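You operate a simulated robot arm through the tools that you are given. There is no shell and no other tool. Be economical: measure what you need, move in short steps, check, and stop when the job is done.

Carry out the task below with a simulated two-armed robot. There is one attempt and no reset: what you move stays moved.

## Task
Stack the 3 mm test insert from the middle of the catch table on top of the 2 mm test insert. Take the blue derusting block and leave it on the middle of the catch table. Put one of the spacer blocks from the top of the coil bench on the shelf under the coil bench. Fetch the green card with the grey grip labelled "1" from the top of the coil bench and set it on the top of the unit table. Put the tin for glands on the shelf of the crating table. Put the brush in the grey tote under the small table. Put the blue test piece from the belt beyond the arch on the top of the steel bench. Put the bush block that says "2" from the shelf under the steel bench on the top of the small black table and the bush block that says "4" on the edge of the belt above the roller carrier. Take the black guide roller and leave it in the grey steel tray of the small table. Pull the sieve pan open. Do these in any order. Set down upright: tin for glands, blue test piece, black guide roller. The sieve pan goes toward x +0.0, y -1.0, z +0.0 (a direction in the base frame).

The check looks at the end state, three seconds after you hand in, the way a careful person would. Anything else that was tipped, shoved, dropped, spilled or broken makes it a failure.

## Robot
Two 7-joint arms with two-finger parallel grippers on one trunk, on a base that drives. Base frame: it is fixed to the floor where the robot stands at the start and does not move with it; the origin is under the middle of the robot, x ahead of it, y to its left, z up. Readings come in cm, degrees, newtons and seconds.
The left shoulder is at the start at [6, 18.9, 125.3], the right one opposite. With the tool pointing down near the work surface each hand reaches from about 10 to 36 cm from the robot's upright axis, wherever it stands, measured 20 degrees to its own side. Places, roughly: black guide roller (6x6x6 cm) [250, -220, 40]; blue derusting block (9x6x5 cm) [90, 60, 110]; blue test piece [225, -25, 125]; brush (9x5x9 cm) [120, 100, 30]; bush block [275, -175, 50]; edge of the belt above the roller carrier (68x24 c [402, 56, 116]; green card with the grey grip [-900, 225, 100]; grey tote under the small table (34x24x15 cm) [150, -20, 120]; middle of the catch table (52x24 cm) [76, 14, 110]; shelf of the crating table [-470, 200, 30]; shelf under the coil bench [-790, 190, 20]; sieve pan [90, 290, 90]; spacer block (5x11x3 cm) [-650, 160, 90]; spacer block (5x11x4 cm) [-640, 160, 90]; steel tray of the small table (18x15x4 cm) [330, -180, 90]; test insert [50, 25, 125]; tin for glands [-900, 225, 100]; top of the small black table [160, 300, 80]; top of the steel bench [290, -200, 90]; top of the unit table [-800, 0, 80]. Payload 3.43 kg a hand.
The TCP of each hand is the grasp point between the finger pads, 3 cm short of the fingertips. In the tool frame z runs along the fingers and y along their closing line. Largest opening 9.4 cm; finger width 2.8, thickness 1; the body of the gripper, 5 by 9.6 cm, starts 5.5 cm behind the TCP.
Orientation is that of the tool frame in the base frame, as [roll, pitch, yaw] about the fixed x, y, z axes, in that order (R = Rz(yaw) Ry(pitch) Rx(roll)). With the fingers straight down and closing along the base's y, the tool's x points along the base's -x, its y along +y and its z along -z.

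## Interface
- The arms move only by the tool drive_tool. It takes "left_increments", "right_increments" or both (then of equal length, played together; a hand with none holds still); each is a list of rows, each a list of 6 numbers: the shift along the tool's x, y, z in units of 150 mm (1.0 is 150 mm), then the turn, a rotation vector about the tool's x, y, z in units of 180 degrees (1.0 is 180 degrees). In form: [[tx, ty, tz, wx, wy, wz], ...]. A call has 1 to 10 rows; each row is the pose to reach, as a shift and turn from the pose commanded when the call began, along the tool's axes at that moment. "left_hand" and "right_hand" are, for a hand that has rows, the gripper command, from -1 (shut) to 1 (fully open), values between in proportion, set as the call begins (left out, the last holds). A call with a number of a shift or a turn outside -1 to 1 is refused whole. Rows are played at 5 a second. More than 5 cm and 8.6 degrees between two rows, or a gripper value outside its range, and nothing of the call is played. A pose out of reach is approached as far as the arm can. The call stops where the force on the tool passes 40 N (or 10 N more than at its start, if that is more) or the arm is blocked; 0.2 s more then pass. The fingers move at their own pace (about 15.3 cm/s each) and stop on an object; they squeeze with about 22 N. The grip force told is the motor's: it shows also when the fingers shut on nothing. Time passes only in rows, and 0.2 s behind the last, so rows that repeat a pose let the fingers close. The reply holds the time, the measured pose of the TCP, the force on the tool along the base axes, the opening and the grip force, in the units named above and with some noise, with the torque about the TCP (base axes, N m) and any sound that the robot's microphone picked up.
- Cameras (640 x 400 px; columns grow to the right, rows downward): "scene" is now at [1.22, 2.39, 179.87]; the picture's right is [0.31, -0.95, 0.00], its down [-0.74, -0.24, -0.63] and it looks along [0.60, 0.19, -0.78] (base axes); focal length 296 px, centre (320, 200). "left" rides on the left gripper at [7.6, -1.4, -10.2] in its tool frame; the picture's right is [0.18, 0.98, 0.00], its down [-0.75, 0.14, -0.64] and it looks along [-0.63, 0.12, 0.77] (tool axes); focal length 243 px, centre (320, 200). "right" rides on the right gripper at [7.6, 1.4, -10.3] in its tool frame; the picture's right is [-0.18, 0.98, 0.00], its down [-0.75, -0.14, -0.64] and it looks along [-0.63, -0.12, 0.77] (tool axes); focal length 243 px, centre (320, 200). There is no depth. A picture from a camera that has moved, and an enlarged one, comes with that camera's place and axes in the base frame and with its lens.
- capture(camera): a new picture of that camera. It takes no simulated time.
- move_column(by): slides the trunk up (or, below 0, down) by that many cm; the arms and the scene camera ride with it, the base frame stays. It gives what a move gives, with no picture.
- drive_base(legs): drives the robot by 1 to 6 legs, each [ahead, left, turn to the left] in cm, cm and degrees, along the robot's own axes; the way and the turn of a leg run together, so that a leg with both is an arc; at most 150 cm and 180 degrees a leg. The arms and the cameras ride along, it lands a little off, and it stops where it bumps. It gives what a move gives.
- head_to(pan, tilt): turns the head with the scene camera to pan (to the left, within 86 degrees either way) and tilt (down, from -29 to 69), counted from straight ahead of the robot. It gives what a move gives.
- inspect(camera, box): a new picture of the part [left, top, right, bottom] of that camera's present view, enlarged. It takes no simulated time.
- hand_in(): hands the job in; it is judged then, once.

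Go step by step. Nothing tells you exact positions but the pictures and the camera data: compare them with the known pose of the tool, close in by small moves and look again before you grip or let go. The budget is 535 turns and 316 pictures, counting those below and the enlarged ones. Unless the task says otherwise, let go and move clear before handing in.

The tools are called after "Emit:" as name(argument=value, ...) on one line, values as JSON. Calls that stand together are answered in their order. drive_tool: Moves the arms, as the interface text tells. Its arguments: {"type":"object","properties":{"left_increments":{"type":"array","items":{"type":"array","items":{"type":"number"}}},"left_hand":{"type":"number"},"right_increments":{"type":"array","items":{"type":"array","items":{"type":"number"}}},"right_hand":{"type":"number"}},"required":[]} The other tools are called the same way: move_column (by) slides the trunk up or down; drive_base (legs) drives the base; head_to (pan, tilt) turns the head that bears the scene camera; capture (camera) takes a picture; inspect (camera, box) takes an enlarged picture of a part of a camera's view; hand_in () hands the job in.

At the start:

```text
clock: 0.0
left_eef_pos: [31.55, 26.79, 100.01]
left_orientation: [180.0, 0.0, 179.9]
left_contact_force: [-0.7, 0.3, 0.0]
left_moment: [0.02, -0.01, 0.01]
left_grip_width: 9.4
left_finger_force: 0.0
right_eef_pos: [34.49, -5.75, 100.06]
right_orientation: [179.9, 0.0, -180.0]
right_contact_force: [-0.9, -0.7, 0.7]
right_moment: [-0.01, -0.02, 0.0]
right_grip_width: 9.41
right_finger_force: 0.2
trunk travel left (down, up): [-92.5, 6.5]
robot x, y, heading: [-0.12, 0.04, 0.5]
head pan, tilt: [18.0, 51.1]
```

scene: 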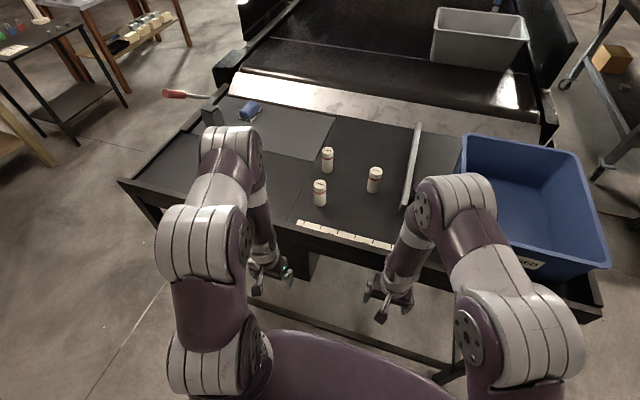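
right: 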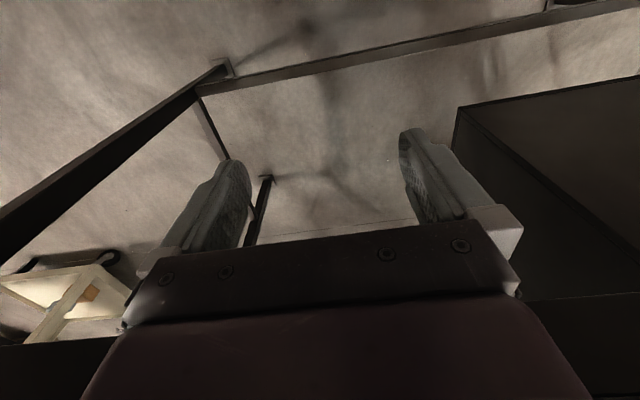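
left: 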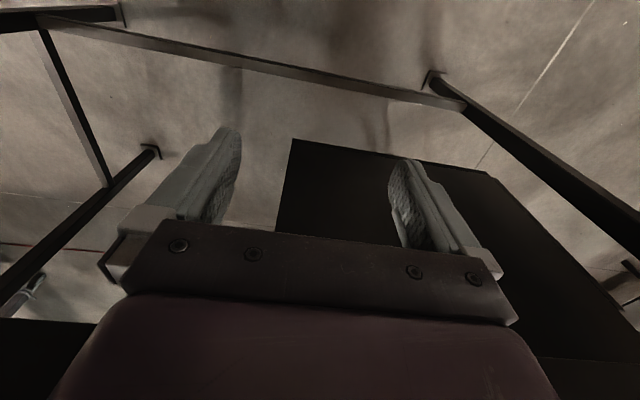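

I see the catch table ahead with three test inserts, a blue block, a blue bin on the right and a belt with a grey tote beyond. I will survey the surroundings with the head first.

Emit:
inspect(camera="scene", box=[200, 80, 460, 250])

Emit:
head_to(pan=0, tilt=15)

Emit:
capture(camera="scene")

Emit:
head_to(pan=75, tilt=20)

Emit:
capture(camera="scene")

Emit:
head_to(pan=-65, tilt=20)

Emit:
capture(camera="scene")

```text
2.35 times, centred on (330, 165) of scene
camera zoom: at [1.22, 2.39, 179.87], right [0.31, -0.95, 0.0], down [-0.74, -0.24, -0.63], along [0.6, 0.19, -0.78], focal length 696 px, centre (296, 282)
```

zoom: 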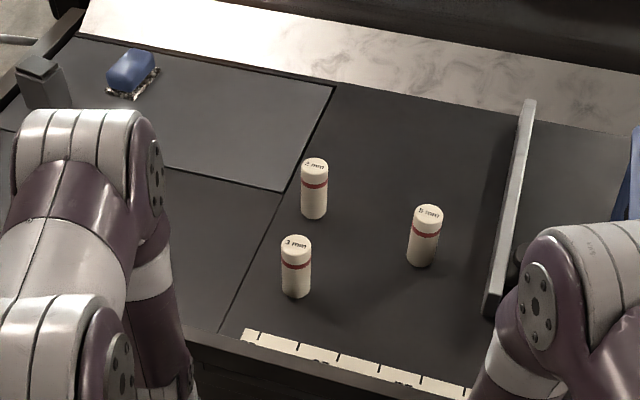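

```text
clock: 1.0
left_eef_pos: [31.43, 26.83, 99.94]
left_orientation: [180.0, 0.0, -180.0]
left_contact_force: [0.1, 0.0, -0.1]
left_moment: [-0.03, -0.01, 0.0]
left_grip_width: 9.4
left_finger_force: 0.1
right_eef_pos: [34.42, -5.79, 100.07]
right_orientation: [180.0, 0.0, 179.9]
right_contact_force: [-0.3, -0.1, 0.7]
right_moment: [0.04, -0.04, -0.02]
right_grip_width: 9.39
right_finger_force: 0.1
trunk travel left (down, up): [-92.5, 6.5]
robot x, y, heading: [-0.3, 0.24, 0.1]
head pan, tilt: [0.0, 15.0]
```

```text
311 pictures are left
camera scene: at [3.33, 0.05, 185.38], right [0.0, -1.0, 0.0], down [-0.26, 0.0, -0.97], along [0.97, 0.0, -0.26], focal length 296 px, centre (320, 200)
```

scene: 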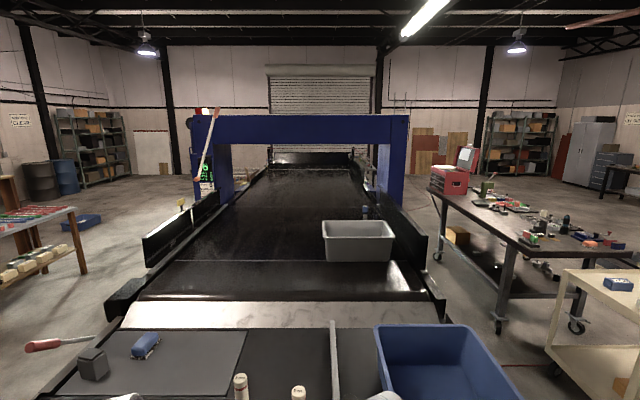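

```text
clock: 2.5
left_eef_pos: [31.47, 26.65, 99.96]
left_orientation: [180.0, 0.0, 180.0]
left_contact_force: [-0.3, -0.3, 0.4]
left_moment: [-0.01, -0.01, 0.02]
left_grip_width: 9.42
left_finger_force: 0.0
right_eef_pos: [34.45, -5.76, 99.98]
right_orientation: [-180.0, -0.1, 179.9]
right_contact_force: [0.5, 0.2, 0.4]
right_moment: [0.0, -0.03, 0.02]
right_grip_width: 9.39
right_finger_force: 0.0
trunk travel left (down, up): [-92.5, 6.5]
robot x, y, heading: [0.15, 0.27, -0.1]
head pan, tilt: [75.0, 20.0]
```

```text
310 pictures are left
camera scene: at [-3.59, 9.03, 184.57], right [0.97, -0.26, 0.0], down [-0.09, -0.33, -0.94], along [0.24, 0.91, -0.34], focal length 296 px, centre (320, 200)
```

scene: 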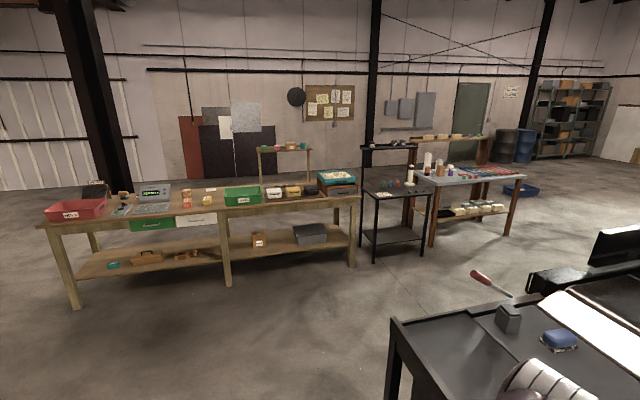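

```text
clock: 4.7
left_eef_pos: [31.36, 26.71, 100.02]
left_orientation: [179.9, 0.0, -179.9]
left_contact_force: [-0.5, 0.1, 0.3]
left_moment: [0.0, -0.02, 0.03]
left_grip_width: 9.41
left_finger_force: 0.0
right_eef_pos: [34.54, -5.67, 100.03]
right_orientation: [-180.0, 0.0, 179.9]
right_contact_force: [0.0, 0.5, -0.8]
right_moment: [0.01, -0.04, -0.04]
right_grip_width: 9.41
right_finger_force: 0.0
trunk travel left (down, up): [-92.5, 6.5]
robot x, y, heading: [-0.03, 0.21, -0.1]
head pan, tilt: [-65.0, 20.0]
```

```text
309 pictures are left
camera scene: at [-2.07, -8.4, 184.57], right [-0.91, -0.42, 0.0], down [-0.14, 0.31, -0.94], along [0.4, -0.85, -0.34], focal length 296 px, centre (320, 200)
```

scene: 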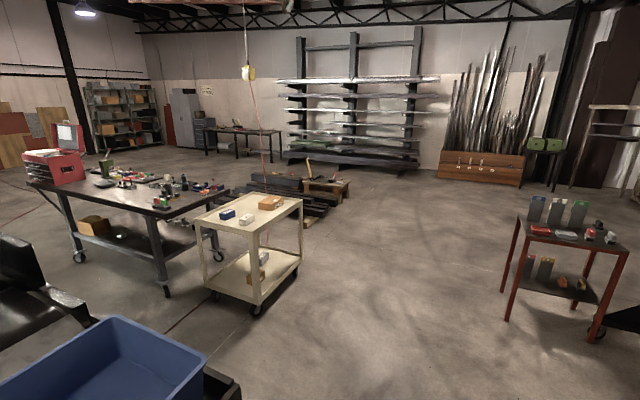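

The workshop has several benches. I will zoom in on the interesting parts and then look behind.

Emit:
inspect(camera="scene", box=[20, 140, 320, 320])

Emit:
head_to(pan=55, tilt=25)

Emit:
inspect(camera="scene", box=[160, 80, 420, 250])

Emit:
head_to(pan=35, tilt=45)

Emit:
capture(camera="scene")

Emit:
head_to(pan=0, tilt=20)

Emit:
inspect(camera="scene", box=[130, 80, 450, 280])

```text
2.13 times, centred on (170, 230) of scene
camera zoom: at [-2.07, -8.4, 184.57], right [-0.91, -0.42, 0.0], down [-0.14, 0.31, -0.94], along [0.4, -0.85, -0.34], focal length 631 px, centre (640, 136)
```

zoom: 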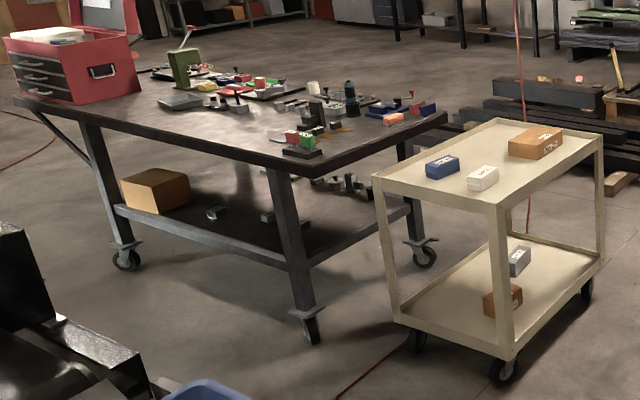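

```text
clock: 6.7
left_eef_pos: [31.4, 26.71, 99.97]
left_orientation: [-180.0, 0.0, -180.0]
left_contact_force: [0.3, -0.4, -0.8]
left_moment: [0.02, -0.01, -0.02]
left_grip_width: 9.38
left_finger_force: 0.1
right_eef_pos: [34.46, -5.59, 100.06]
right_orientation: [180.0, 0.0, -180.0]
right_contact_force: [0.2, -0.4, -1.2]
right_moment: [-0.01, 0.01, -0.02]
right_grip_width: 9.42
right_finger_force: 0.0
trunk travel left (down, up): [-92.5, 6.5]
robot x, y, heading: [0.18, 0.05, -0.0]
head pan, tilt: [55.0, 25.0]
```

```text
2.35 times, centred on (290, 165) of scene
camera zoom: at [-0.72, 7.58, 183.76], right [0.82, -0.57, 0.0], down [-0.24, -0.35, -0.91], along [0.52, 0.74, -0.42], focal length 696 px, centre (391, 282)
```

zoom: 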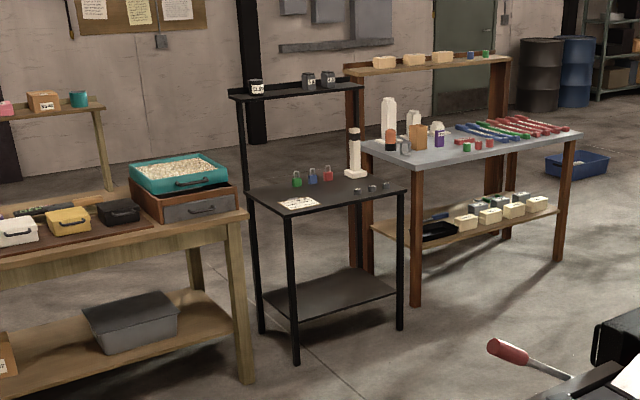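

```text
clock: 7.5
left_eef_pos: [31.38, 26.72, 99.96]
left_orientation: [-179.9, 0.0, -180.0]
left_contact_force: [0.1, -0.3, 0.5]
left_moment: [0.01, 0.04, -0.01]
left_grip_width: 9.39
left_finger_force: 0.1
right_eef_pos: [34.52, -5.69, 99.89]
right_orientation: [-180.0, 0.0, -180.0]
right_contact_force: [0.2, -0.6, 0.2]
right_moment: [-0.04, 0.02, 0.04]
right_grip_width: 9.41
right_finger_force: 0.0
trunk travel left (down, up): [-92.5, 6.5]
robot x, y, heading: [0.13, 0.13, -0.1]
head pan, tilt: [35.0, 45.0]
```

```text
306 pictures are left
camera scene: at [0.64, 4.71, 180.71], right [0.57, -0.82, 0.0], down [-0.58, -0.41, -0.71], along [0.58, 0.41, -0.71], focal length 296 px, centre (320, 200)
```

scene: 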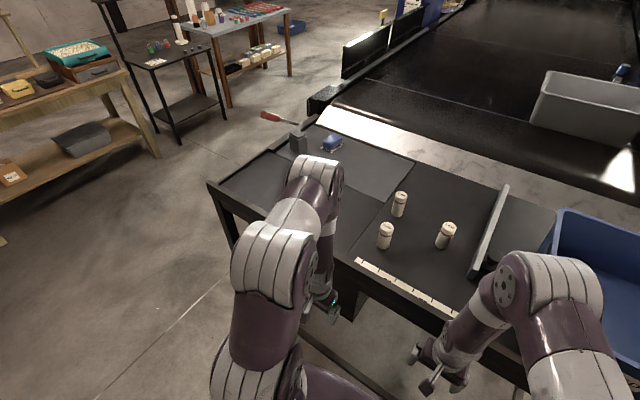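

```text
clock: 8.6
left_eef_pos: [31.43, 26.78, 99.97]
left_orientation: [180.0, 0.0, -179.9]
left_contact_force: [0.0, -0.6, -0.5]
left_moment: [0.02, 0.01, 0.02]
left_grip_width: 9.39
left_finger_force: 0.0
right_eef_pos: [34.41, -5.68, 99.95]
right_orientation: [180.0, 0.0, -180.0]
right_contact_force: [0.2, -0.7, 0.2]
right_moment: [-0.01, 0.02, 0.02]
right_grip_width: 9.36
right_finger_force: 0.1
trunk travel left (down, up): [-92.5, 6.5]
robot x, y, heading: [0.33, -0.23, 0.0]
head pan, tilt: [0.0, 20.0]
```

```text
2.00 times, centred on (290, 180) of scene
camera zoom: at [3.3, 0.05, 184.57], right [0.0, -1.0, 0.0], down [-0.34, 0.0, -0.94], along [0.94, 0.0, -0.34], focal length 592 px, centre (380, 240)
```

zoom: 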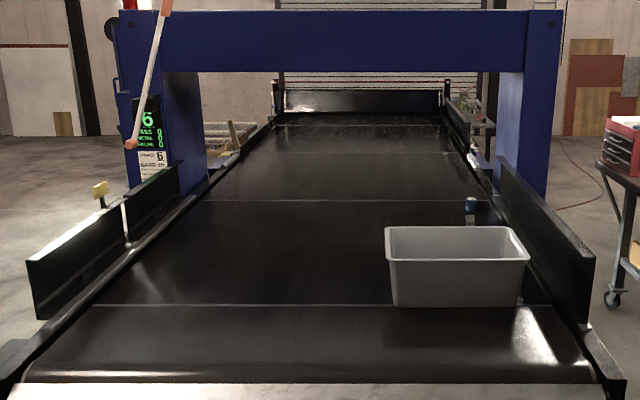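

The inserts' labels need a closer look, so I tilt down to read them.

Emit:
head_to(pan=15, tilt=50)

Emit:
inspect(camera="scene", box=[290, 120, 400, 220])

Emit:
capture(camera="scene")

```text
clock: 9.5
left_eef_pos: [31.45, 26.81, 99.94]
left_orientation: [-180.0, 0.0, -180.0]
left_contact_force: [-0.5, 0.2, 0.5]
left_moment: [0.0, 0.0, 0.01]
left_grip_width: 9.37
left_finger_force: 0.1
right_eef_pos: [34.54, -5.68, 100.02]
right_orientation: [-180.0, 0.0, -180.0]
right_contact_force: [0.3, -0.3, 0.1]
right_moment: [-0.01, -0.02, 0.01]
right_grip_width: 9.39
right_finger_force: 0.0
trunk travel left (down, up): [-92.5, 6.5]
robot x, y, heading: [-0.06, -0.23, -0.0]
head pan, tilt: [15.0, 50.0]
```

```text
4.00 times, centred on (345, 170) of scene
camera zoom: at [1.43, 2.03, 180.02], right [0.26, -0.97, 0.0], down [-0.74, -0.2, -0.64], along [0.62, 0.17, -0.77], focal length 1184 px, centre (220, 320)
```

zoom: 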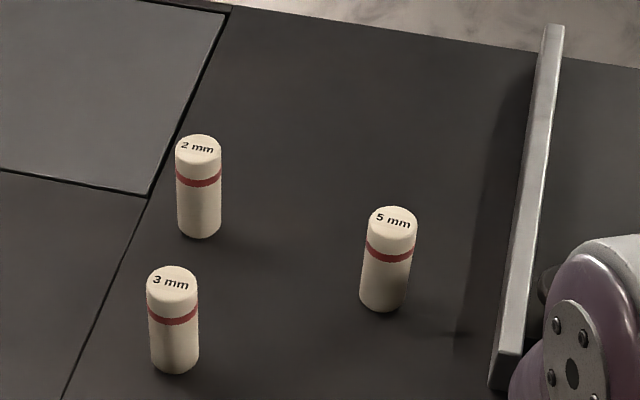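

```text
303 pictures are left
camera scene: at [1.43, 2.03, 180.02], right [0.26, -0.97, 0.0], down [-0.74, -0.2, -0.64], along [0.62, 0.17, -0.77], focal length 296 px, centre (320, 200)
```

scene: 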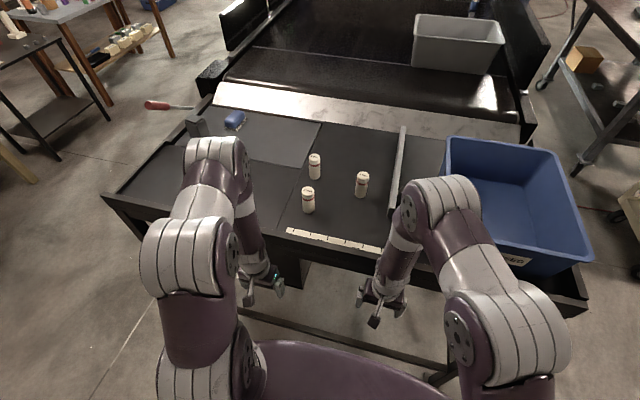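

The inserts are "2 mm" (far), "3 mm" (near) and "5 mm" (right). I raise both hands in front of the table edge to get above the surface.

Emit:
drive_tool(left_increments=[[0, 0, -0.3, 0, 0, 0], [0, 0, -0.6, 0, 0, 0], [0, 0, -0.9, 0, 0, 0], [0, 0, -1, 0, 0, 0]], right_increments=[[0, 0, -0.3, 0, 0, 0], [0, 0, -0.6, 0, 0, 0], [0, 0, -0.9, 0, 0, 0], [0, 0, -1, 0, 0, 0]])

Emit:
drive_tool(left_increments=[[0, 0, -0.3, 0, 0, 0], [0, 0, -0.6, 0, 0, 0], [0, 0, -0.9, 0, 0, 0], [0, 0, -1, 0, 0, 0]], right_increments=[[0, 0, -0.3, 0, 0, 0], [0, 0, -0.6, 0, 0, 0], [0, 0, -0.9, 0, 0, 0], [0, 0, -1, 0, 0, 0]])

Emit:
capture(camera="left")

Emit:
capture(camera="scene")

```text
clock: 10.5
left_eef_pos: [31.49, 26.96, 115.15]
left_orientation: [-180.0, -0.1, 180.0]
left_contact_force: [1.0, -0.4, 0.7]
left_moment: [0.02, -0.01, 0.02]
left_grip_width: 9.39
left_finger_force: 0.1
right_eef_pos: [34.46, -5.7, 114.81]
right_orientation: [180.0, -0.1, -179.9]
right_contact_force: [-0.2, 0.6, -0.1]
right_moment: [0.0, 0.01, 0.0]
right_grip_width: 9.43
right_finger_force: 0.0
trunk travel left (down, up): [-92.5, 6.5]
robot x, y, heading: [-0.02, -0.37, -0.3]
head pan, tilt: [15.0, 50.0]
```

```text
clock: 11.5
left_eef_pos: [31.57, 26.73, 130.01]
left_orientation: [-180.0, 0.0, 180.0]
left_contact_force: [0.1, 0.1, -0.6]
left_moment: [0.02, 0.04, 0.02]
left_grip_width: 9.4
left_finger_force: 0.0
right_eef_pos: [34.35, -5.79, 129.95]
right_orientation: [-179.9, -0.1, 180.0]
right_contact_force: [-0.7, 0.7, 0.5]
right_moment: [-0.01, -0.03, 0.02]
right_grip_width: 9.41
right_finger_force: 0.0
trunk travel left (down, up): [-92.5, 6.5]
robot x, y, heading: [0.02, -0.07, -0.0]
head pan, tilt: [15.0, 50.0]
```

```text
302 pictures are left
camera left: at [23.93, 25.34, 140.34], right [-0.18, 0.98, 0.0], down [0.75, 0.14, 0.64], along [0.63, 0.12, -0.77], focal length 243 px, centre (320, 200)
```

left: 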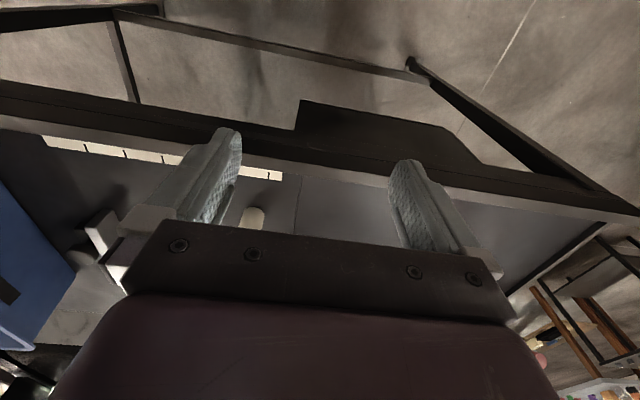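

```text
301 pictures are left
camera scene: at [1.36, 2.0, 180.01], right [0.26, -0.97, 0.0], down [-0.74, -0.2, -0.64], along [0.62, 0.17, -0.77], focal length 296 px, centre (320, 200)
```

scene: 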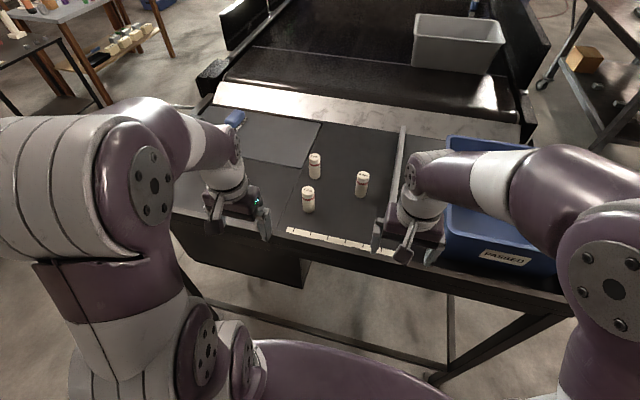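

The two views triangulate the table top at z≈110, the 3 mm insert at about (53.4, 19.8) and the 2 mm insert at (67.4, 21.9). I bring the left hand above the 3 mm insert.

Emit:
drive_tool(left_increments=[[-0.3, -0.1, 0, 0, 0, 0], [-0.6, -0.2, 0, 0, 0, 0], [-0.9, -0.3, 0, 0, 0, 0], [-1, -0.467, 0, 0, 0, 0]])

Emit:
drive_tool(left_increments=[[-0.23, 0, 0, 0, 0, 0], [-0.46, 0, 0, 0, 0, 0]])

Emit:
capture(camera="left")

Emit:
capture(camera="scene")

```text
clock: 12.5
left_eef_pos: [46.5, 19.81, 129.74]
left_orientation: [180.0, -0.1, -180.0]
left_contact_force: [0.3, 0.1, 0.7]
left_moment: [0.03, 0.04, -0.03]
left_grip_width: 9.38
left_finger_force: 0.1
right_eef_pos: [34.54, -5.91, 129.94]
right_orientation: [-179.9, -0.1, -180.0]
right_contact_force: [-0.3, -1.2, 0.3]
right_moment: [0.04, 0.01, -0.03]
right_grip_width: 9.41
right_finger_force: 0.0
trunk travel left (down, up): [-92.5, 6.5]
robot x, y, heading: [-0.04, 0.08, -0.0]
head pan, tilt: [15.0, 50.0]
```

```text
clock: 13.1
left_eef_pos: [49.88, 19.95, 127.52]
left_orientation: [-180.0, -0.2, -180.0]
left_contact_force: [-0.1, -0.5, 0.0]
left_moment: [0.03, -0.01, 0.03]
left_grip_width: 9.38
left_finger_force: 0.0
left hand out of reach, approached as far as the arm can: row 1, 2
right_eef_pos: [34.65, -5.93, 129.91]
right_orientation: [179.9, -0.1, -179.9]
right_contact_force: [0.7, 0.4, 0.3]
right_moment: [0.0, 0.02, -0.05]
right_grip_width: 9.42
right_finger_force: 0.0
trunk travel left (down, up): [-92.5, 6.5]
robot x, y, heading: [0.13, 0.15, -0.2]
head pan, tilt: [15.0, 50.0]
```

```text
300 pictures are left
camera left: at [42.37, 18.5, 137.74], right [-0.18, 0.98, 0.0], down [0.75, 0.14, 0.64], along [0.63, 0.12, -0.77], focal length 243 px, centre (320, 200)
```

left: 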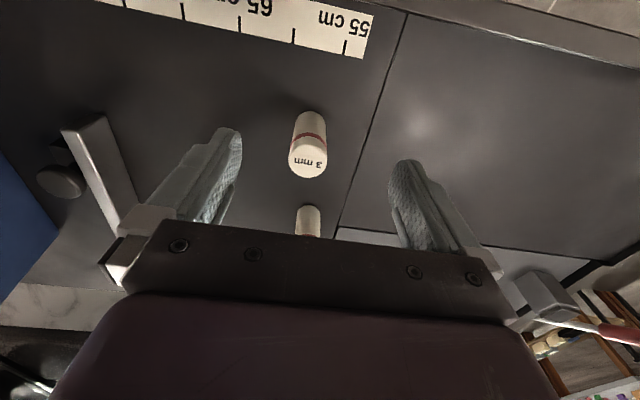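

```text
299 pictures are left
camera scene: at [1.64, 2.0, 180.01], right [0.26, -0.97, 0.0], down [-0.74, -0.2, -0.64], along [0.62, 0.17, -0.77], focal length 296 px, centre (320, 200)
```

scene: 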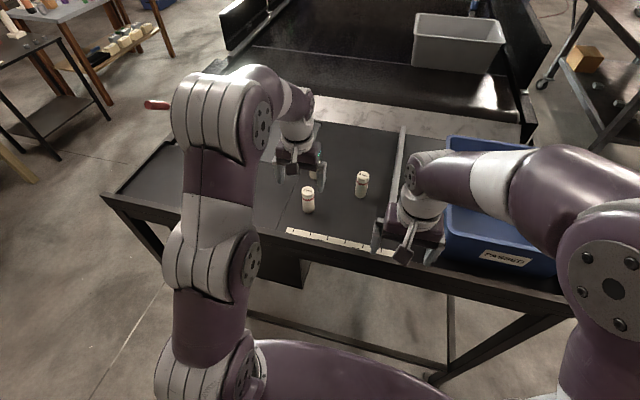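

The reach ends at x≈50 here, so the base must come closer. I look down to see how much room there is in front of the base.

Emit:
head_to(pan=0, tilt=69)

Emit:
capture(camera="scene")

Emit:
capture(camera="right")

```text
clock: 13.9
left_eef_pos: [49.76, 20.01, 127.53]
left_orientation: [179.9, -0.2, -180.0]
left_contact_force: [-0.9, 0.2, -0.7]
left_moment: [-0.03, -0.02, 0.02]
left_grip_width: 9.4
left_finger_force: 0.1
right_eef_pos: [34.35, -5.81, 129.94]
right_orientation: [-180.0, 0.0, 180.0]
right_contact_force: [0.4, 0.0, 0.4]
right_moment: [-0.03, -0.03, 0.02]
right_grip_width: 9.38
right_finger_force: 0.0
trunk travel left (down, up): [-92.5, 6.5]
robot x, y, heading: [-0.09, 0.08, 0.2]
head pan, tilt: [0.0, 68.8]
```

```text
298 pictures are left
camera scene: at [-0.53, 0.03, 177.82], right [0.0, -1.0, 0.0], down [-0.93, 0.0, -0.36], along [0.36, 0.0, -0.93], focal length 296 px, centre (320, 200)
```

scene: 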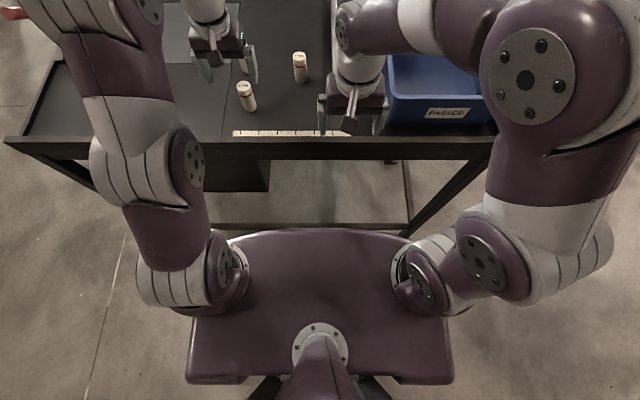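

```text
297 pictures are left
camera right: at [26.64, -4.39, 140.2], right [0.18, 0.98, 0.0], down [0.75, -0.14, 0.64], along [0.63, -0.12, -0.77], focal length 243 px, centre (320, 200)
```

right: 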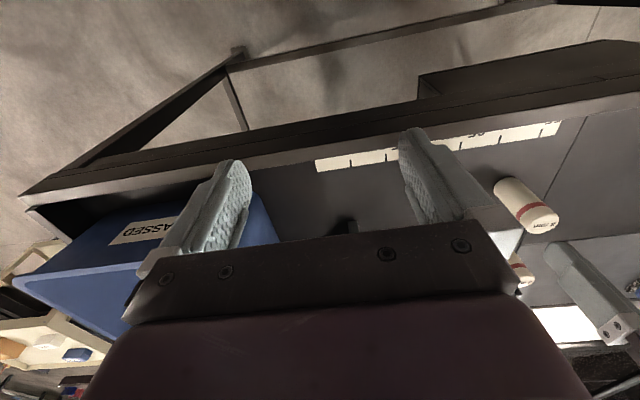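

I drive ahead 12 cm; the table's low crossbar is at x≈48, so this should still be clear.

Emit:
drive_base(legs=[[12, 0, 0]])

Emit:
head_to(pan=15, tilt=50)

Emit:
capture(camera="scene")

Emit:
capture(camera="left")

```text
clock: 15.2
left_eef_pos: [61.41, 19.96, 127.64]
left_orientation: [180.0, 0.1, 180.0]
left_contact_force: [0.8, -0.2, 0.1]
left_moment: [0.01, -0.03, -0.03]
left_grip_width: 9.39
left_finger_force: 0.1
right_eef_pos: [45.97, -5.88, 129.91]
right_orientation: [180.0, 0.2, 179.9]
right_contact_force: [-0.3, 0.3, -0.3]
right_moment: [0.01, 0.0, 0.01]
right_grip_width: 9.4
right_finger_force: 0.2
trunk travel left (down, up): [-92.5, 6.5]
robot x, y, heading: [11.66, -0.03, 0.0]
head pan, tilt: [0.0, 68.8]
```

```text
clock: 16.0
left_eef_pos: [61.74, 20.0, 127.37]
left_orientation: [180.0, -0.1, -180.0]
left_contact_force: [-0.4, 0.2, 1.0]
left_moment: [0.01, 0.01, 0.02]
left_grip_width: 9.4
left_finger_force: 0.1
right_eef_pos: [46.36, -5.77, 129.69]
right_orientation: [180.0, 0.0, -180.0]
right_contact_force: [0.3, 0.5, -0.2]
right_moment: [0.04, -0.03, 0.0]
right_grip_width: 9.4
right_finger_force: 0.1
trunk travel left (down, up): [-92.5, 6.5]
robot x, y, heading: [11.32, 0.19, 0.2]
head pan, tilt: [15.0, 50.0]
```

```text
296 pictures are left
camera scene: at [13.44, 2.02, 180.0], right [0.26, -0.97, 0.0], down [-0.74, -0.2, -0.64], along [0.62, 0.17, -0.77], focal length 296 px, centre (320, 200)
```

scene: 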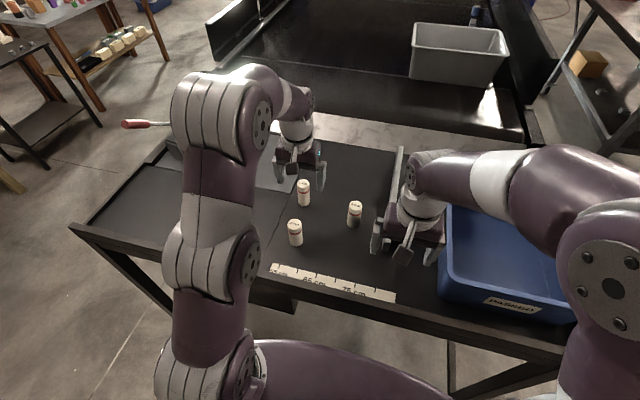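

```text
295 pictures are left
camera left: at [54.15, 18.51, 137.75], right [-0.18, 0.98, 0.0], down [0.75, 0.14, 0.64], along [0.63, 0.12, -0.77], focal length 243 px, centre (320, 200)
```

left: 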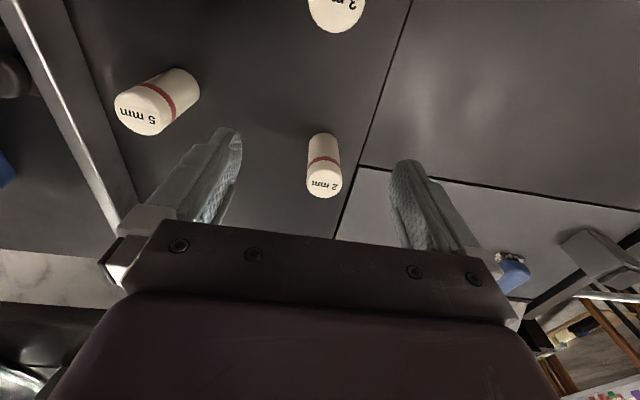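

The 2 mm insert is at about (67.3, 21.4) and the 3 mm at about (53.8, 19.6). I back the left hand over the 3 mm insert and check.

Emit:
drive_tool(left_increments=[[0.27, -0.01, 0, 0, 0, 0], [0.53, -0.02, 0, 0, 0, 0]])

Emit:
capture(camera="left")

```text
clock: 16.6
left_eef_pos: [53.38, 19.37, 127.57]
left_orientation: [180.0, 0.1, -180.0]
left_contact_force: [0.1, -0.8, 0.3]
left_moment: [0.0, 0.02, -0.01]
left_grip_width: 9.41
left_finger_force: 0.1
right_eef_pos: [46.08, -5.8, 129.93]
right_orientation: [180.0, 0.1, -180.0]
right_contact_force: [0.3, 0.1, 0.2]
right_moment: [0.0, -0.02, -0.01]
right_grip_width: 9.4
right_finger_force: 0.1
trunk travel left (down, up): [-92.5, 6.5]
robot x, y, heading: [12.14, -0.17, 0.3]
head pan, tilt: [15.0, 50.0]
```

```text
294 pictures are left
camera left: at [45.85, 18.02, 137.81], right [-0.18, 0.98, 0.0], down [0.75, 0.14, 0.64], along [0.63, 0.12, -0.77], focal length 243 px, centre (320, 200)
```

left: 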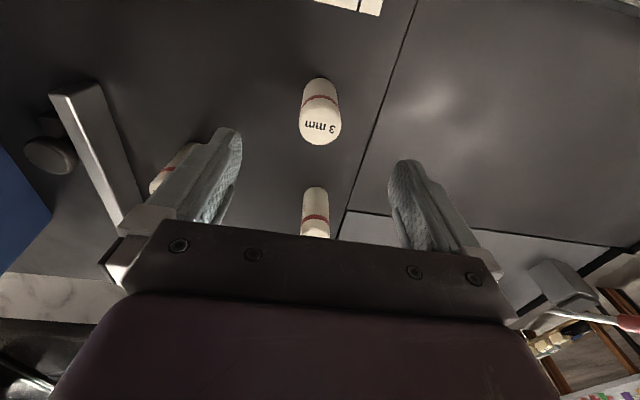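

The insert is centred under the hand. I descend to grasp height.

Emit:
drive_tool(left_increments=[[-0.02, 0.015, 0.25, 0, 0, 0], [-0.02, 0.015, 0.5, 0, 0, 0], [-0.02, 0.015, 0.65, 0, 0, 0], [-0.02, 0.015, 0.73, 0, 0, 0]])

Emit:
capture(camera="left")

```text
clock: 17.6
left_eef_pos: [54.15, 19.92, 116.35]
left_orientation: [179.9, 0.0, 180.0]
left_contact_force: [-0.7, -0.1, -0.5]
left_moment: [-0.04, 0.03, -0.01]
left_grip_width: 9.4
left_finger_force: 0.0
right_eef_pos: [46.19, -5.72, 129.81]
right_orientation: [180.0, 0.0, 180.0]
right_contact_force: [0.6, -0.4, 0.8]
right_moment: [0.0, -0.01, 0.01]
right_grip_width: 9.42
right_finger_force: 0.1
trunk travel left (down, up): [-92.5, 6.5]
robot x, y, heading: [11.68, -0.14, 0.1]
head pan, tilt: [15.0, 50.0]
```

```text
293 pictures are left
camera left: at [46.54, 18.47, 126.77], right [-0.18, 0.98, 0.0], down [0.75, 0.14, 0.64], along [0.63, 0.12, -0.77], focal length 243 px, centre (320, 200)
```

left: 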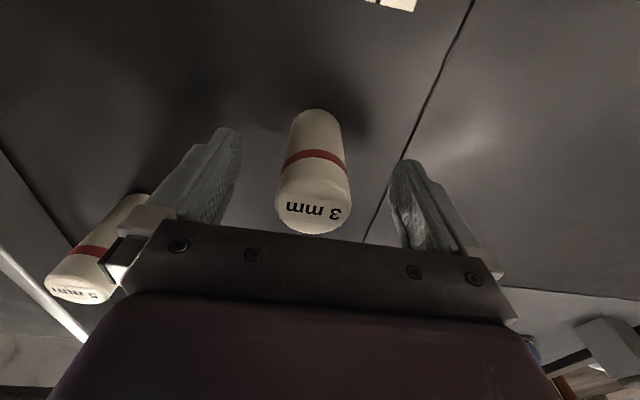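

The insert stands between the fingers; I trim a little and close.

Emit:
drive_tool(left_increments=[[0.035, -0.02, 0, 0, 0, 0], [0.035, -0.02, 0, 0, 0, 0]])

Emit:
drive_tool(left_increments=[[0, 0, 0, 0, 0, 0], [0, 0, 0, 0, 0, 0], [0, 0, 0, 0, 0, 0], [0, 0, 0, 0, 0, 0]], left_hand=-1)

Emit:
capture(camera="left")

```text
clock: 18.2
left_eef_pos: [53.49, 19.44, 116.62]
left_orientation: [180.0, -0.1, -180.0]
left_contact_force: [-0.2, -0.1, -0.8]
left_moment: [0.0, 0.02, 0.0]
left_grip_width: 9.42
left_finger_force: 0.1
right_eef_pos: [46.27, -5.85, 129.9]
right_orientation: [179.9, 0.0, 180.0]
right_contact_force: [0.0, -0.1, -0.8]
right_moment: [-0.01, -0.05, 0.02]
right_grip_width: 9.42
right_finger_force: 0.0
trunk travel left (down, up): [-92.5, 6.5]
robot x, y, heading: [11.52, 0.2, -0.4]
head pan, tilt: [15.0, 50.0]
```

```text
clock: 19.2
left_eef_pos: [53.49, 19.48, 116.58]
left_orientation: [180.0, 0.0, -180.0]
left_contact_force: [0.1, 0.9, 1.7]
left_moment: [-0.01, 0.01, -0.03]
left_grip_width: 3.55
left_finger_force: 22.9
right_eef_pos: [46.17, -5.92, 129.88]
right_orientation: [179.9, 0.1, 180.0]
right_contact_force: [-0.6, -0.6, 0.3]
right_moment: [0.01, -0.02, -0.02]
right_grip_width: 9.41
right_finger_force: 0.1
trunk travel left (down, up): [-92.5, 6.5]
robot x, y, heading: [12.11, 0.51, 0.0]
head pan, tilt: [15.0, 50.0]
```

```text
292 pictures are left
camera left: at [45.9, 18.08, 126.84], right [-0.18, 0.98, 0.0], down [0.75, 0.14, 0.64], along [0.63, 0.12, -0.77], focal length 243 px, centre (320, 200)
```

left: 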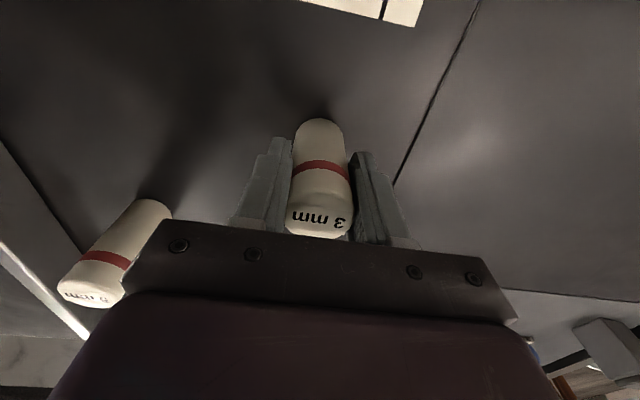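

Grasped (3.55 cm wide). I lift it straight up and drive the base a bit closer so that the 2 mm insert comes in reach.

Emit:
drive_tool(left_increments=[[0, 0, -0.25, 0, 0, 0], [0, 0, -0.5, 0, 0, 0], [0, 0, -0.75, 0, 0, 0], [0, 0, -0.9, 0, 0, 0]])

Emit:
drive_base(legs=[[8, 0, 0]])

Emit:
capture(camera="scene")

Emit:
capture(camera="right")

```text
clock: 20.2
left_eef_pos: [53.45, 19.59, 130.09]
left_orientation: [-180.0, -0.2, -180.0]
left_contact_force: [-0.3, 0.0, -1.4]
left_moment: [0.01, 0.01, -0.03]
left_grip_width: 3.56
left_finger_force: 21.6
right_eef_pos: [46.02, -5.88, 129.95]
right_orientation: [179.9, 0.1, 180.0]
right_contact_force: [0.2, 0.1, -0.6]
right_moment: [0.01, -0.03, 0.02]
right_grip_width: 9.38
right_finger_force: 0.0
trunk travel left (down, up): [-92.5, 6.5]
robot x, y, heading: [11.73, 0.12, 0.1]
head pan, tilt: [15.0, 50.0]
```

```text
clock: 21.2
left_eef_pos: [60.71, 19.56, 130.35]
left_orientation: [180.0, 0.3, -179.9]
left_contact_force: [-0.4, -0.9, -1.0]
left_moment: [0.0, -0.03, -0.03]
left_grip_width: 3.58
left_finger_force: 22.2
right_eef_pos: [53.55, -5.78, 130.04]
right_orientation: [-180.0, 0.3, -180.0]
right_contact_force: [-0.5, -0.6, -0.9]
right_moment: [0.0, -0.02, -0.02]
right_grip_width: 9.39
right_finger_force: 0.1
trunk travel left (down, up): [-92.5, 6.5]
robot x, y, heading: [19.82, -0.17, 0.0]
head pan, tilt: [15.0, 50.0]
```

```text
291 pictures are left
camera scene: at [20.23, 2.02, 180.03], right [0.26, -0.97, 0.0], down [-0.74, -0.2, -0.65], along [0.62, 0.17, -0.76], focal length 296 px, centre (320, 200)
```

scene: 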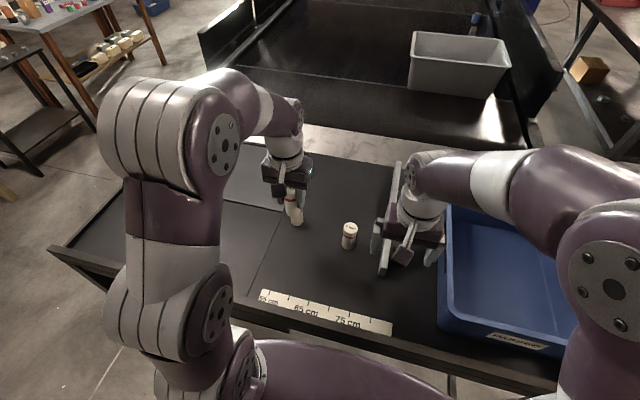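

```text
290 pictures are left
camera right: at [45.72, -4.39, 140.33], right [0.18, 0.98, 0.0], down [0.75, -0.14, 0.65], along [0.64, -0.12, -0.76], focal length 243 px, centre (320, 200)
```

right: 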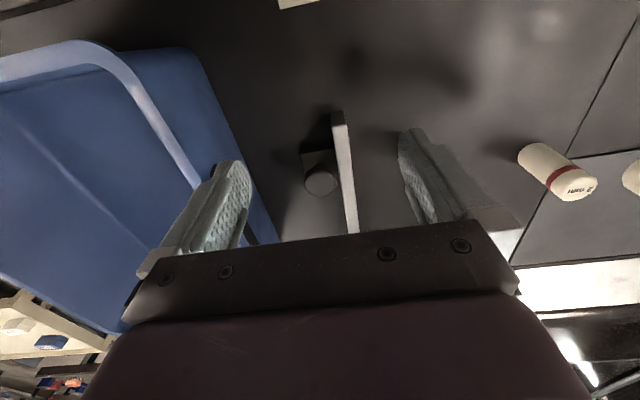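

Base moved without bump. I shift the held insert above the 2 mm insert at (67.3, 21.3).

Emit:
drive_tool(left_increments=[[-0.22, 0.06, 0, 0, 0, 0], [-0.435, 0.12, 0, 0, 0, 0], [-0.435, 0.12, 0, 0, 0, 0]])

Emit:
capture(camera="left")

Emit:
inspect(camera="scene", box=[230, 130, 370, 260])

Emit:
inspect(camera="right", box=[440, 100, 640, 260])

```text
clock: 22.0
left_eef_pos: [67.27, 21.24, 129.05]
left_orientation: [-180.0, 0.1, 180.0]
left_contact_force: [-0.2, 0.0, -1.2]
left_moment: [-0.01, 0.02, 0.0]
left_grip_width: 3.57
left_finger_force: 21.5
left hand out of reach, approached as far as the arm can: row 2, 3
right_eef_pos: [54.19, -5.79, 129.88]
right_orientation: [180.0, 0.0, -180.0]
right_contact_force: [-0.4, 0.5, 0.6]
right_moment: [0.0, -0.02, 0.03]
right_grip_width: 9.4
right_finger_force: 0.0
trunk travel left (down, up): [-92.5, 6.5]
robot x, y, heading: [19.56, -0.04, 0.2]
head pan, tilt: [15.0, 50.0]
```

```text
289 pictures are left
camera left: at [59.69, 19.9, 139.29], right [-0.18, 0.98, 0.0], down [0.75, 0.14, 0.64], along [0.63, 0.12, -0.77], focal length 243 px, centre (320, 200)
```

left: 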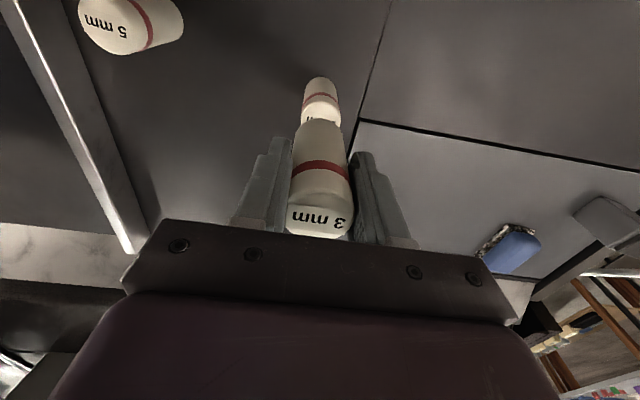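

```text
3.08 times, centred on (300, 195) of scene
camera zoom: at [21.12, 1.98, 180.01], right [0.26, -0.97, 0.0], down [-0.74, -0.2, -0.64], along [0.62, 0.17, -0.77], focal length 910 px, centre (382, 215)
```

zoom: 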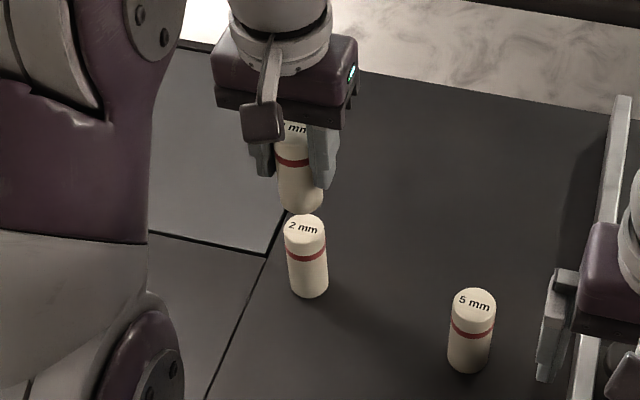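

```text
2.50 times, centred on (540, 180) of right
camera zoom: at [46.4, -4.42, 140.17], right [0.18, 0.98, 0.0], down [0.75, -0.14, 0.64], along [0.63, -0.12, -0.77], focal length 606 px, centre (-230, 250)
```

zoom: 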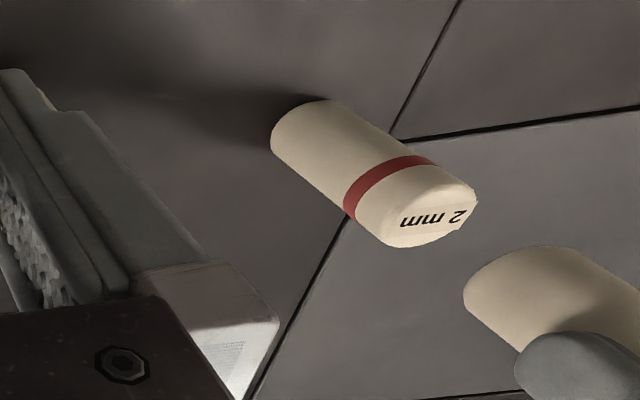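

Alignment needs about +0.4 cm in x and +0.2 in y. I descend partly with that trim and check again.

Emit:
drive_tool(left_increments=[[-0.027, 0.013, 0.1, 0, 0, 0], [-0.027, 0.013, 0.2, 0, 0, 0], [-0.027, 0.013, 0.2, 0, 0, 0]])

Emit:
inspect(camera="scene", box=[260, 150, 350, 240])

Emit:
inspect(camera="right", box=[440, 100, 640, 260])

```text
clock: 22.8
left_eef_pos: [67.66, 21.67, 126.04]
left_orientation: [-180.0, 0.0, -179.9]
left_contact_force: [-0.6, 0.3, -0.9]
left_moment: [0.01, 0.03, 0.01]
left_grip_width: 3.58
left_finger_force: 21.8
right_eef_pos: [54.01, -5.78, 129.97]
right_orientation: [180.0, 0.0, -180.0]
right_contact_force: [-0.9, -0.6, 0.4]
right_moment: [-0.02, 0.01, -0.04]
right_grip_width: 9.39
right_finger_force: 0.0
trunk travel left (down, up): [-92.5, 6.5]
robot x, y, heading: [19.36, -0.17, -0.1]
head pan, tilt: [15.0, 50.0]
```

```text
4.44 times, centred on (305, 195) of scene
camera zoom: at [21.01, 2.01, 180.01], right [0.26, -0.97, 0.0], down [-0.74, -0.2, -0.64], along [0.62, 0.17, -0.77], focal length 1315 px, centre (387, 222)
```

zoom: 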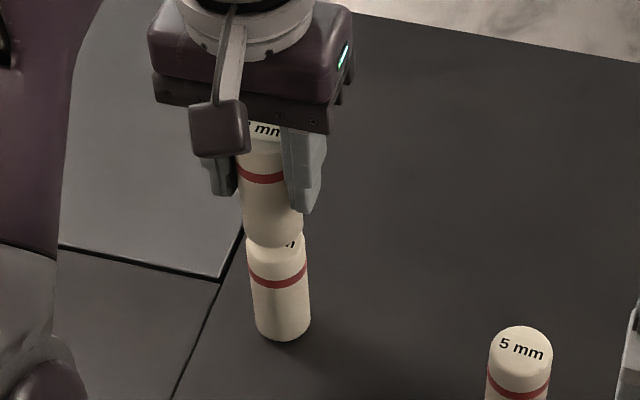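

```text
2.50 times, centred on (540, 180) of right
camera zoom: at [46.31, -4.4, 140.2], right [0.18, 0.98, 0.0], down [0.75, -0.14, 0.64], along [0.63, -0.12, -0.77], focal length 606 px, centre (-230, 250)
```

zoom: 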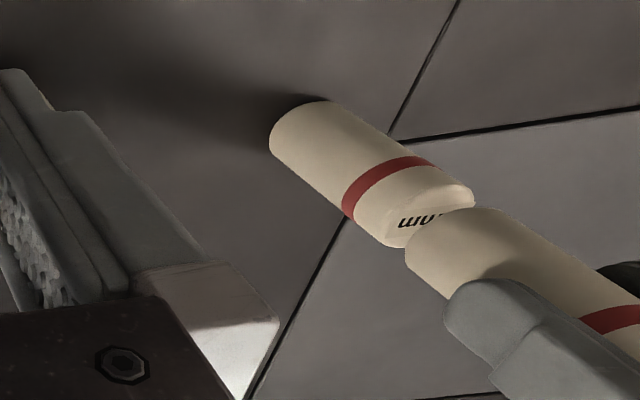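

Sideways it looks aligned within 2 mm, but x is less certain. I turn the right hand so that its camera looks across toward +y.

Emit:
drive_tool(right_increments=[[0, 0, -0.1, 0, 0, -0.045], [0, 0, -0.2, 0, 0, -0.09], [0, 0, -0.2, 0, 0, -0.135], [0, 0, -0.2, 0, 0, -0.18], [0, 0, -0.2, 0, 0, -0.225], [0, 0, -0.2, 0, 0, -0.27], [0, 0, -0.2, 0, 0, -0.315], [0, 0, -0.2, 0, 0, -0.36], [0, 0, -0.2, 0, 0, -0.4]])

Emit:
capture(camera="right")

```text
clock: 24.8
left_eef_pos: [67.62, 21.59, 126.0]
left_orientation: [179.9, 0.0, 180.0]
left_contact_force: [-0.6, 0.3, -1.3]
left_moment: [0.01, 0.01, 0.01]
left_grip_width: 3.53
left_finger_force: 22.2
right_eef_pos: [54.03, -5.67, 132.9]
right_orientation: [180.0, 0.0, -107.9]
right_contact_force: [-0.4, 0.5, -0.3]
right_moment: [0.0, 0.02, -0.01]
right_grip_width: 9.4
right_finger_force: 0.0
trunk travel left (down, up): [-92.5, 6.5]
robot x, y, heading: [19.48, -0.18, -0.0]
head pan, tilt: [15.0, 50.0]
```

```text
284 pictures are left
camera right: at [50.33, -12.62, 143.19], right [-0.88, 0.48, 0.0], down [0.36, 0.67, 0.64], along [0.31, 0.56, -0.77], focal length 243 px, centre (320, 200)
```

right: 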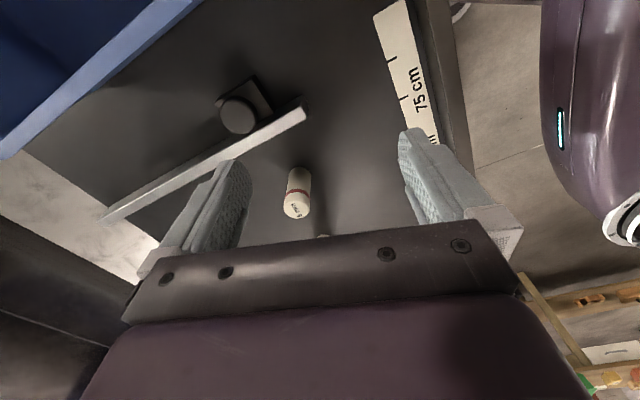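

That view is blocked by the hand's own body. The earlier estimates agree within a few millimetres, so I apply a small trim and lower gently to contact.

Emit:
drive_tool(left_increments=[[0.005, -0.012, 0.02, 0, 0, 0], [0.005, -0.012, 0.035, 0, 0, 0], [0.005, -0.012, 0.05, 0, 0, 0], [0.005, -0.012, 0.06, 0, 0, 0]])

Emit:
inspect(camera="scene", box=[260, 150, 350, 240])

```text
clock: 25.8
left_eef_pos: [67.46, 21.27, 125.12]
left_orientation: [-180.0, 0.1, 180.0]
left_contact_force: [0.1, 0.1, -0.8]
left_moment: [-0.01, 0.03, 0.0]
left_grip_width: 3.57
left_finger_force: 21.9
right_eef_pos: [54.04, -5.85, 132.87]
right_orientation: [-180.0, 0.1, -108.0]
right_contact_force: [0.2, -0.7, -0.6]
right_moment: [-0.01, 0.01, -0.01]
right_grip_width: 9.41
right_finger_force: 0.1
trunk travel left (down, up): [-92.5, 6.5]
robot x, y, heading: [19.78, -0.26, -0.1]
head pan, tilt: [15.0, 50.0]
```

```text
4.44 times, centred on (305, 195) of scene
camera zoom: at [21.06, 2.03, 180.01], right [0.26, -0.97, 0.0], down [-0.74, -0.2, -0.64], along [0.62, 0.17, -0.77], focal length 1315 px, centre (387, 222)
```

zoom: 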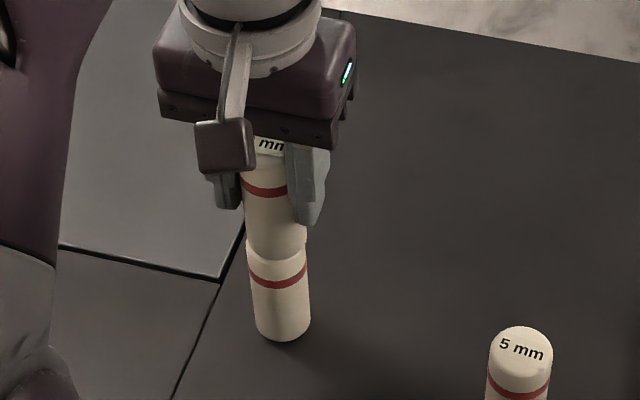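

Sideways alignment looks right; a slight gap remains. I lower in small steps until contact.

Emit:
drive_tool(left_increments=[[0, 0, 0.015, 0, 0, 0], [0, 0, 0.025, 0, 0, 0], [0, 0, 0.03, 0, 0, 0]])

Emit:
inspect(camera="scene", box=[270, 165, 330, 225])

```text
clock: 26.6
left_eef_pos: [67.38, 21.21, 124.95]
left_orientation: [179.8, 0.4, 179.9]
left_contact_force: [1.4, 2.2, 22.2]
left_moment: [0.27, -0.17, 0.04]
left_grip_width: 3.55
left_finger_force: 21.7
right_eef_pos: [53.88, -5.95, 132.99]
right_orientation: [-179.9, 0.1, -108.0]
right_contact_force: [0.9, -0.3, 0.8]
right_moment: [0.0, -0.03, 0.02]
right_grip_width: 9.38
right_finger_force: 0.1
trunk travel left (down, up): [-92.5, 6.5]
robot x, y, heading: [19.82, 0.04, 0.0]
head pan, tilt: [15.0, 50.0]
```

```text
6.67 times, centred on (300, 195) of scene
camera zoom: at [20.79, 1.93, 180.05], right [0.26, -0.97, 0.0], down [-0.74, -0.2, -0.64], along [0.62, 0.17, -0.77], focal length 1972 px, centre (453, 233)
```

zoom: 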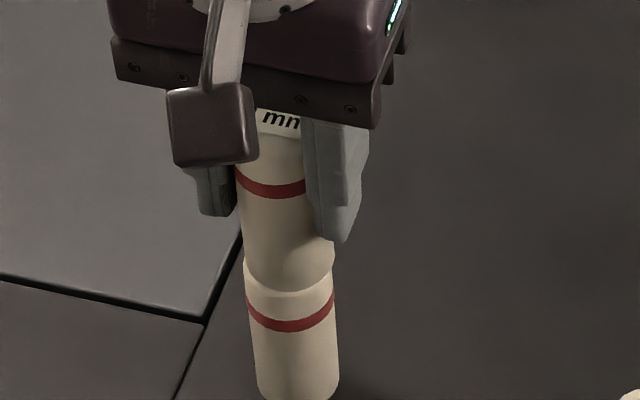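

Contact is felt, and the torque suggests the lower insert sits about 3 mm further in +x,+y. I lift slightly, shift by (+0.35, +0.2) and touch down again.

Emit:
drive_tool(left_increments=[[0, 0, -0.035, 0, 0, 0], [-0.023, 0.012, -0.035, 0, 0, 0], [-0.023, 0.012, -0.02, 0, 0, 0], [-0.023, 0.012, -0.01, 0, 0, 0], [-0.023, 0.012, -0.005, 0, 0, 0]])

Emit:
inspect(camera="scene", box=[270, 165, 330, 225])

```text
clock: 27.8
left_eef_pos: [67.63, 21.35, 125.02]
left_orientation: [179.9, 0.3, 180.0]
left_contact_force: [-3.9, -3.8, 21.0]
left_moment: [-0.24, 0.36, 0.0]
left_grip_width: 3.56
left_finger_force: 22.5
right_eef_pos: [53.81, -6.01, 133.06]
right_orientation: [-180.0, 0.1, -108.0]
right_contact_force: [-0.3, -0.2, -0.4]
right_moment: [0.01, 0.02, 0.01]
right_grip_width: 9.4
right_finger_force: 0.0
trunk travel left (down, up): [-92.5, 6.5]
robot x, y, heading: [19.56, 0.18, 0.0]
head pan, tilt: [15.0, 50.0]
```

```text
6.67 times, centred on (300, 195) of scene
camera zoom: at [20.6, 1.79, 180.04], right [0.26, -0.97, 0.0], down [-0.74, -0.2, -0.64], along [0.62, 0.17, -0.76], focal length 1972 px, centre (453, 233)
```

zoom: 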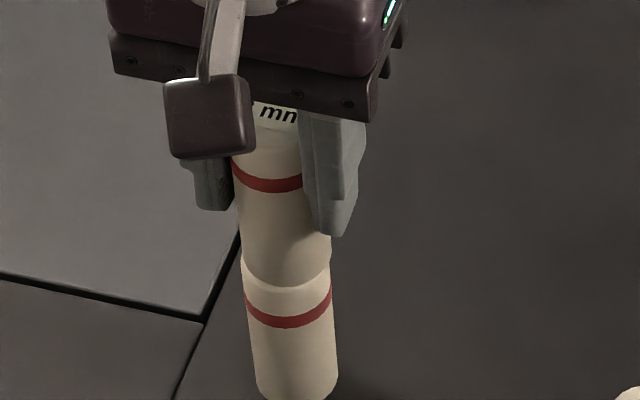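

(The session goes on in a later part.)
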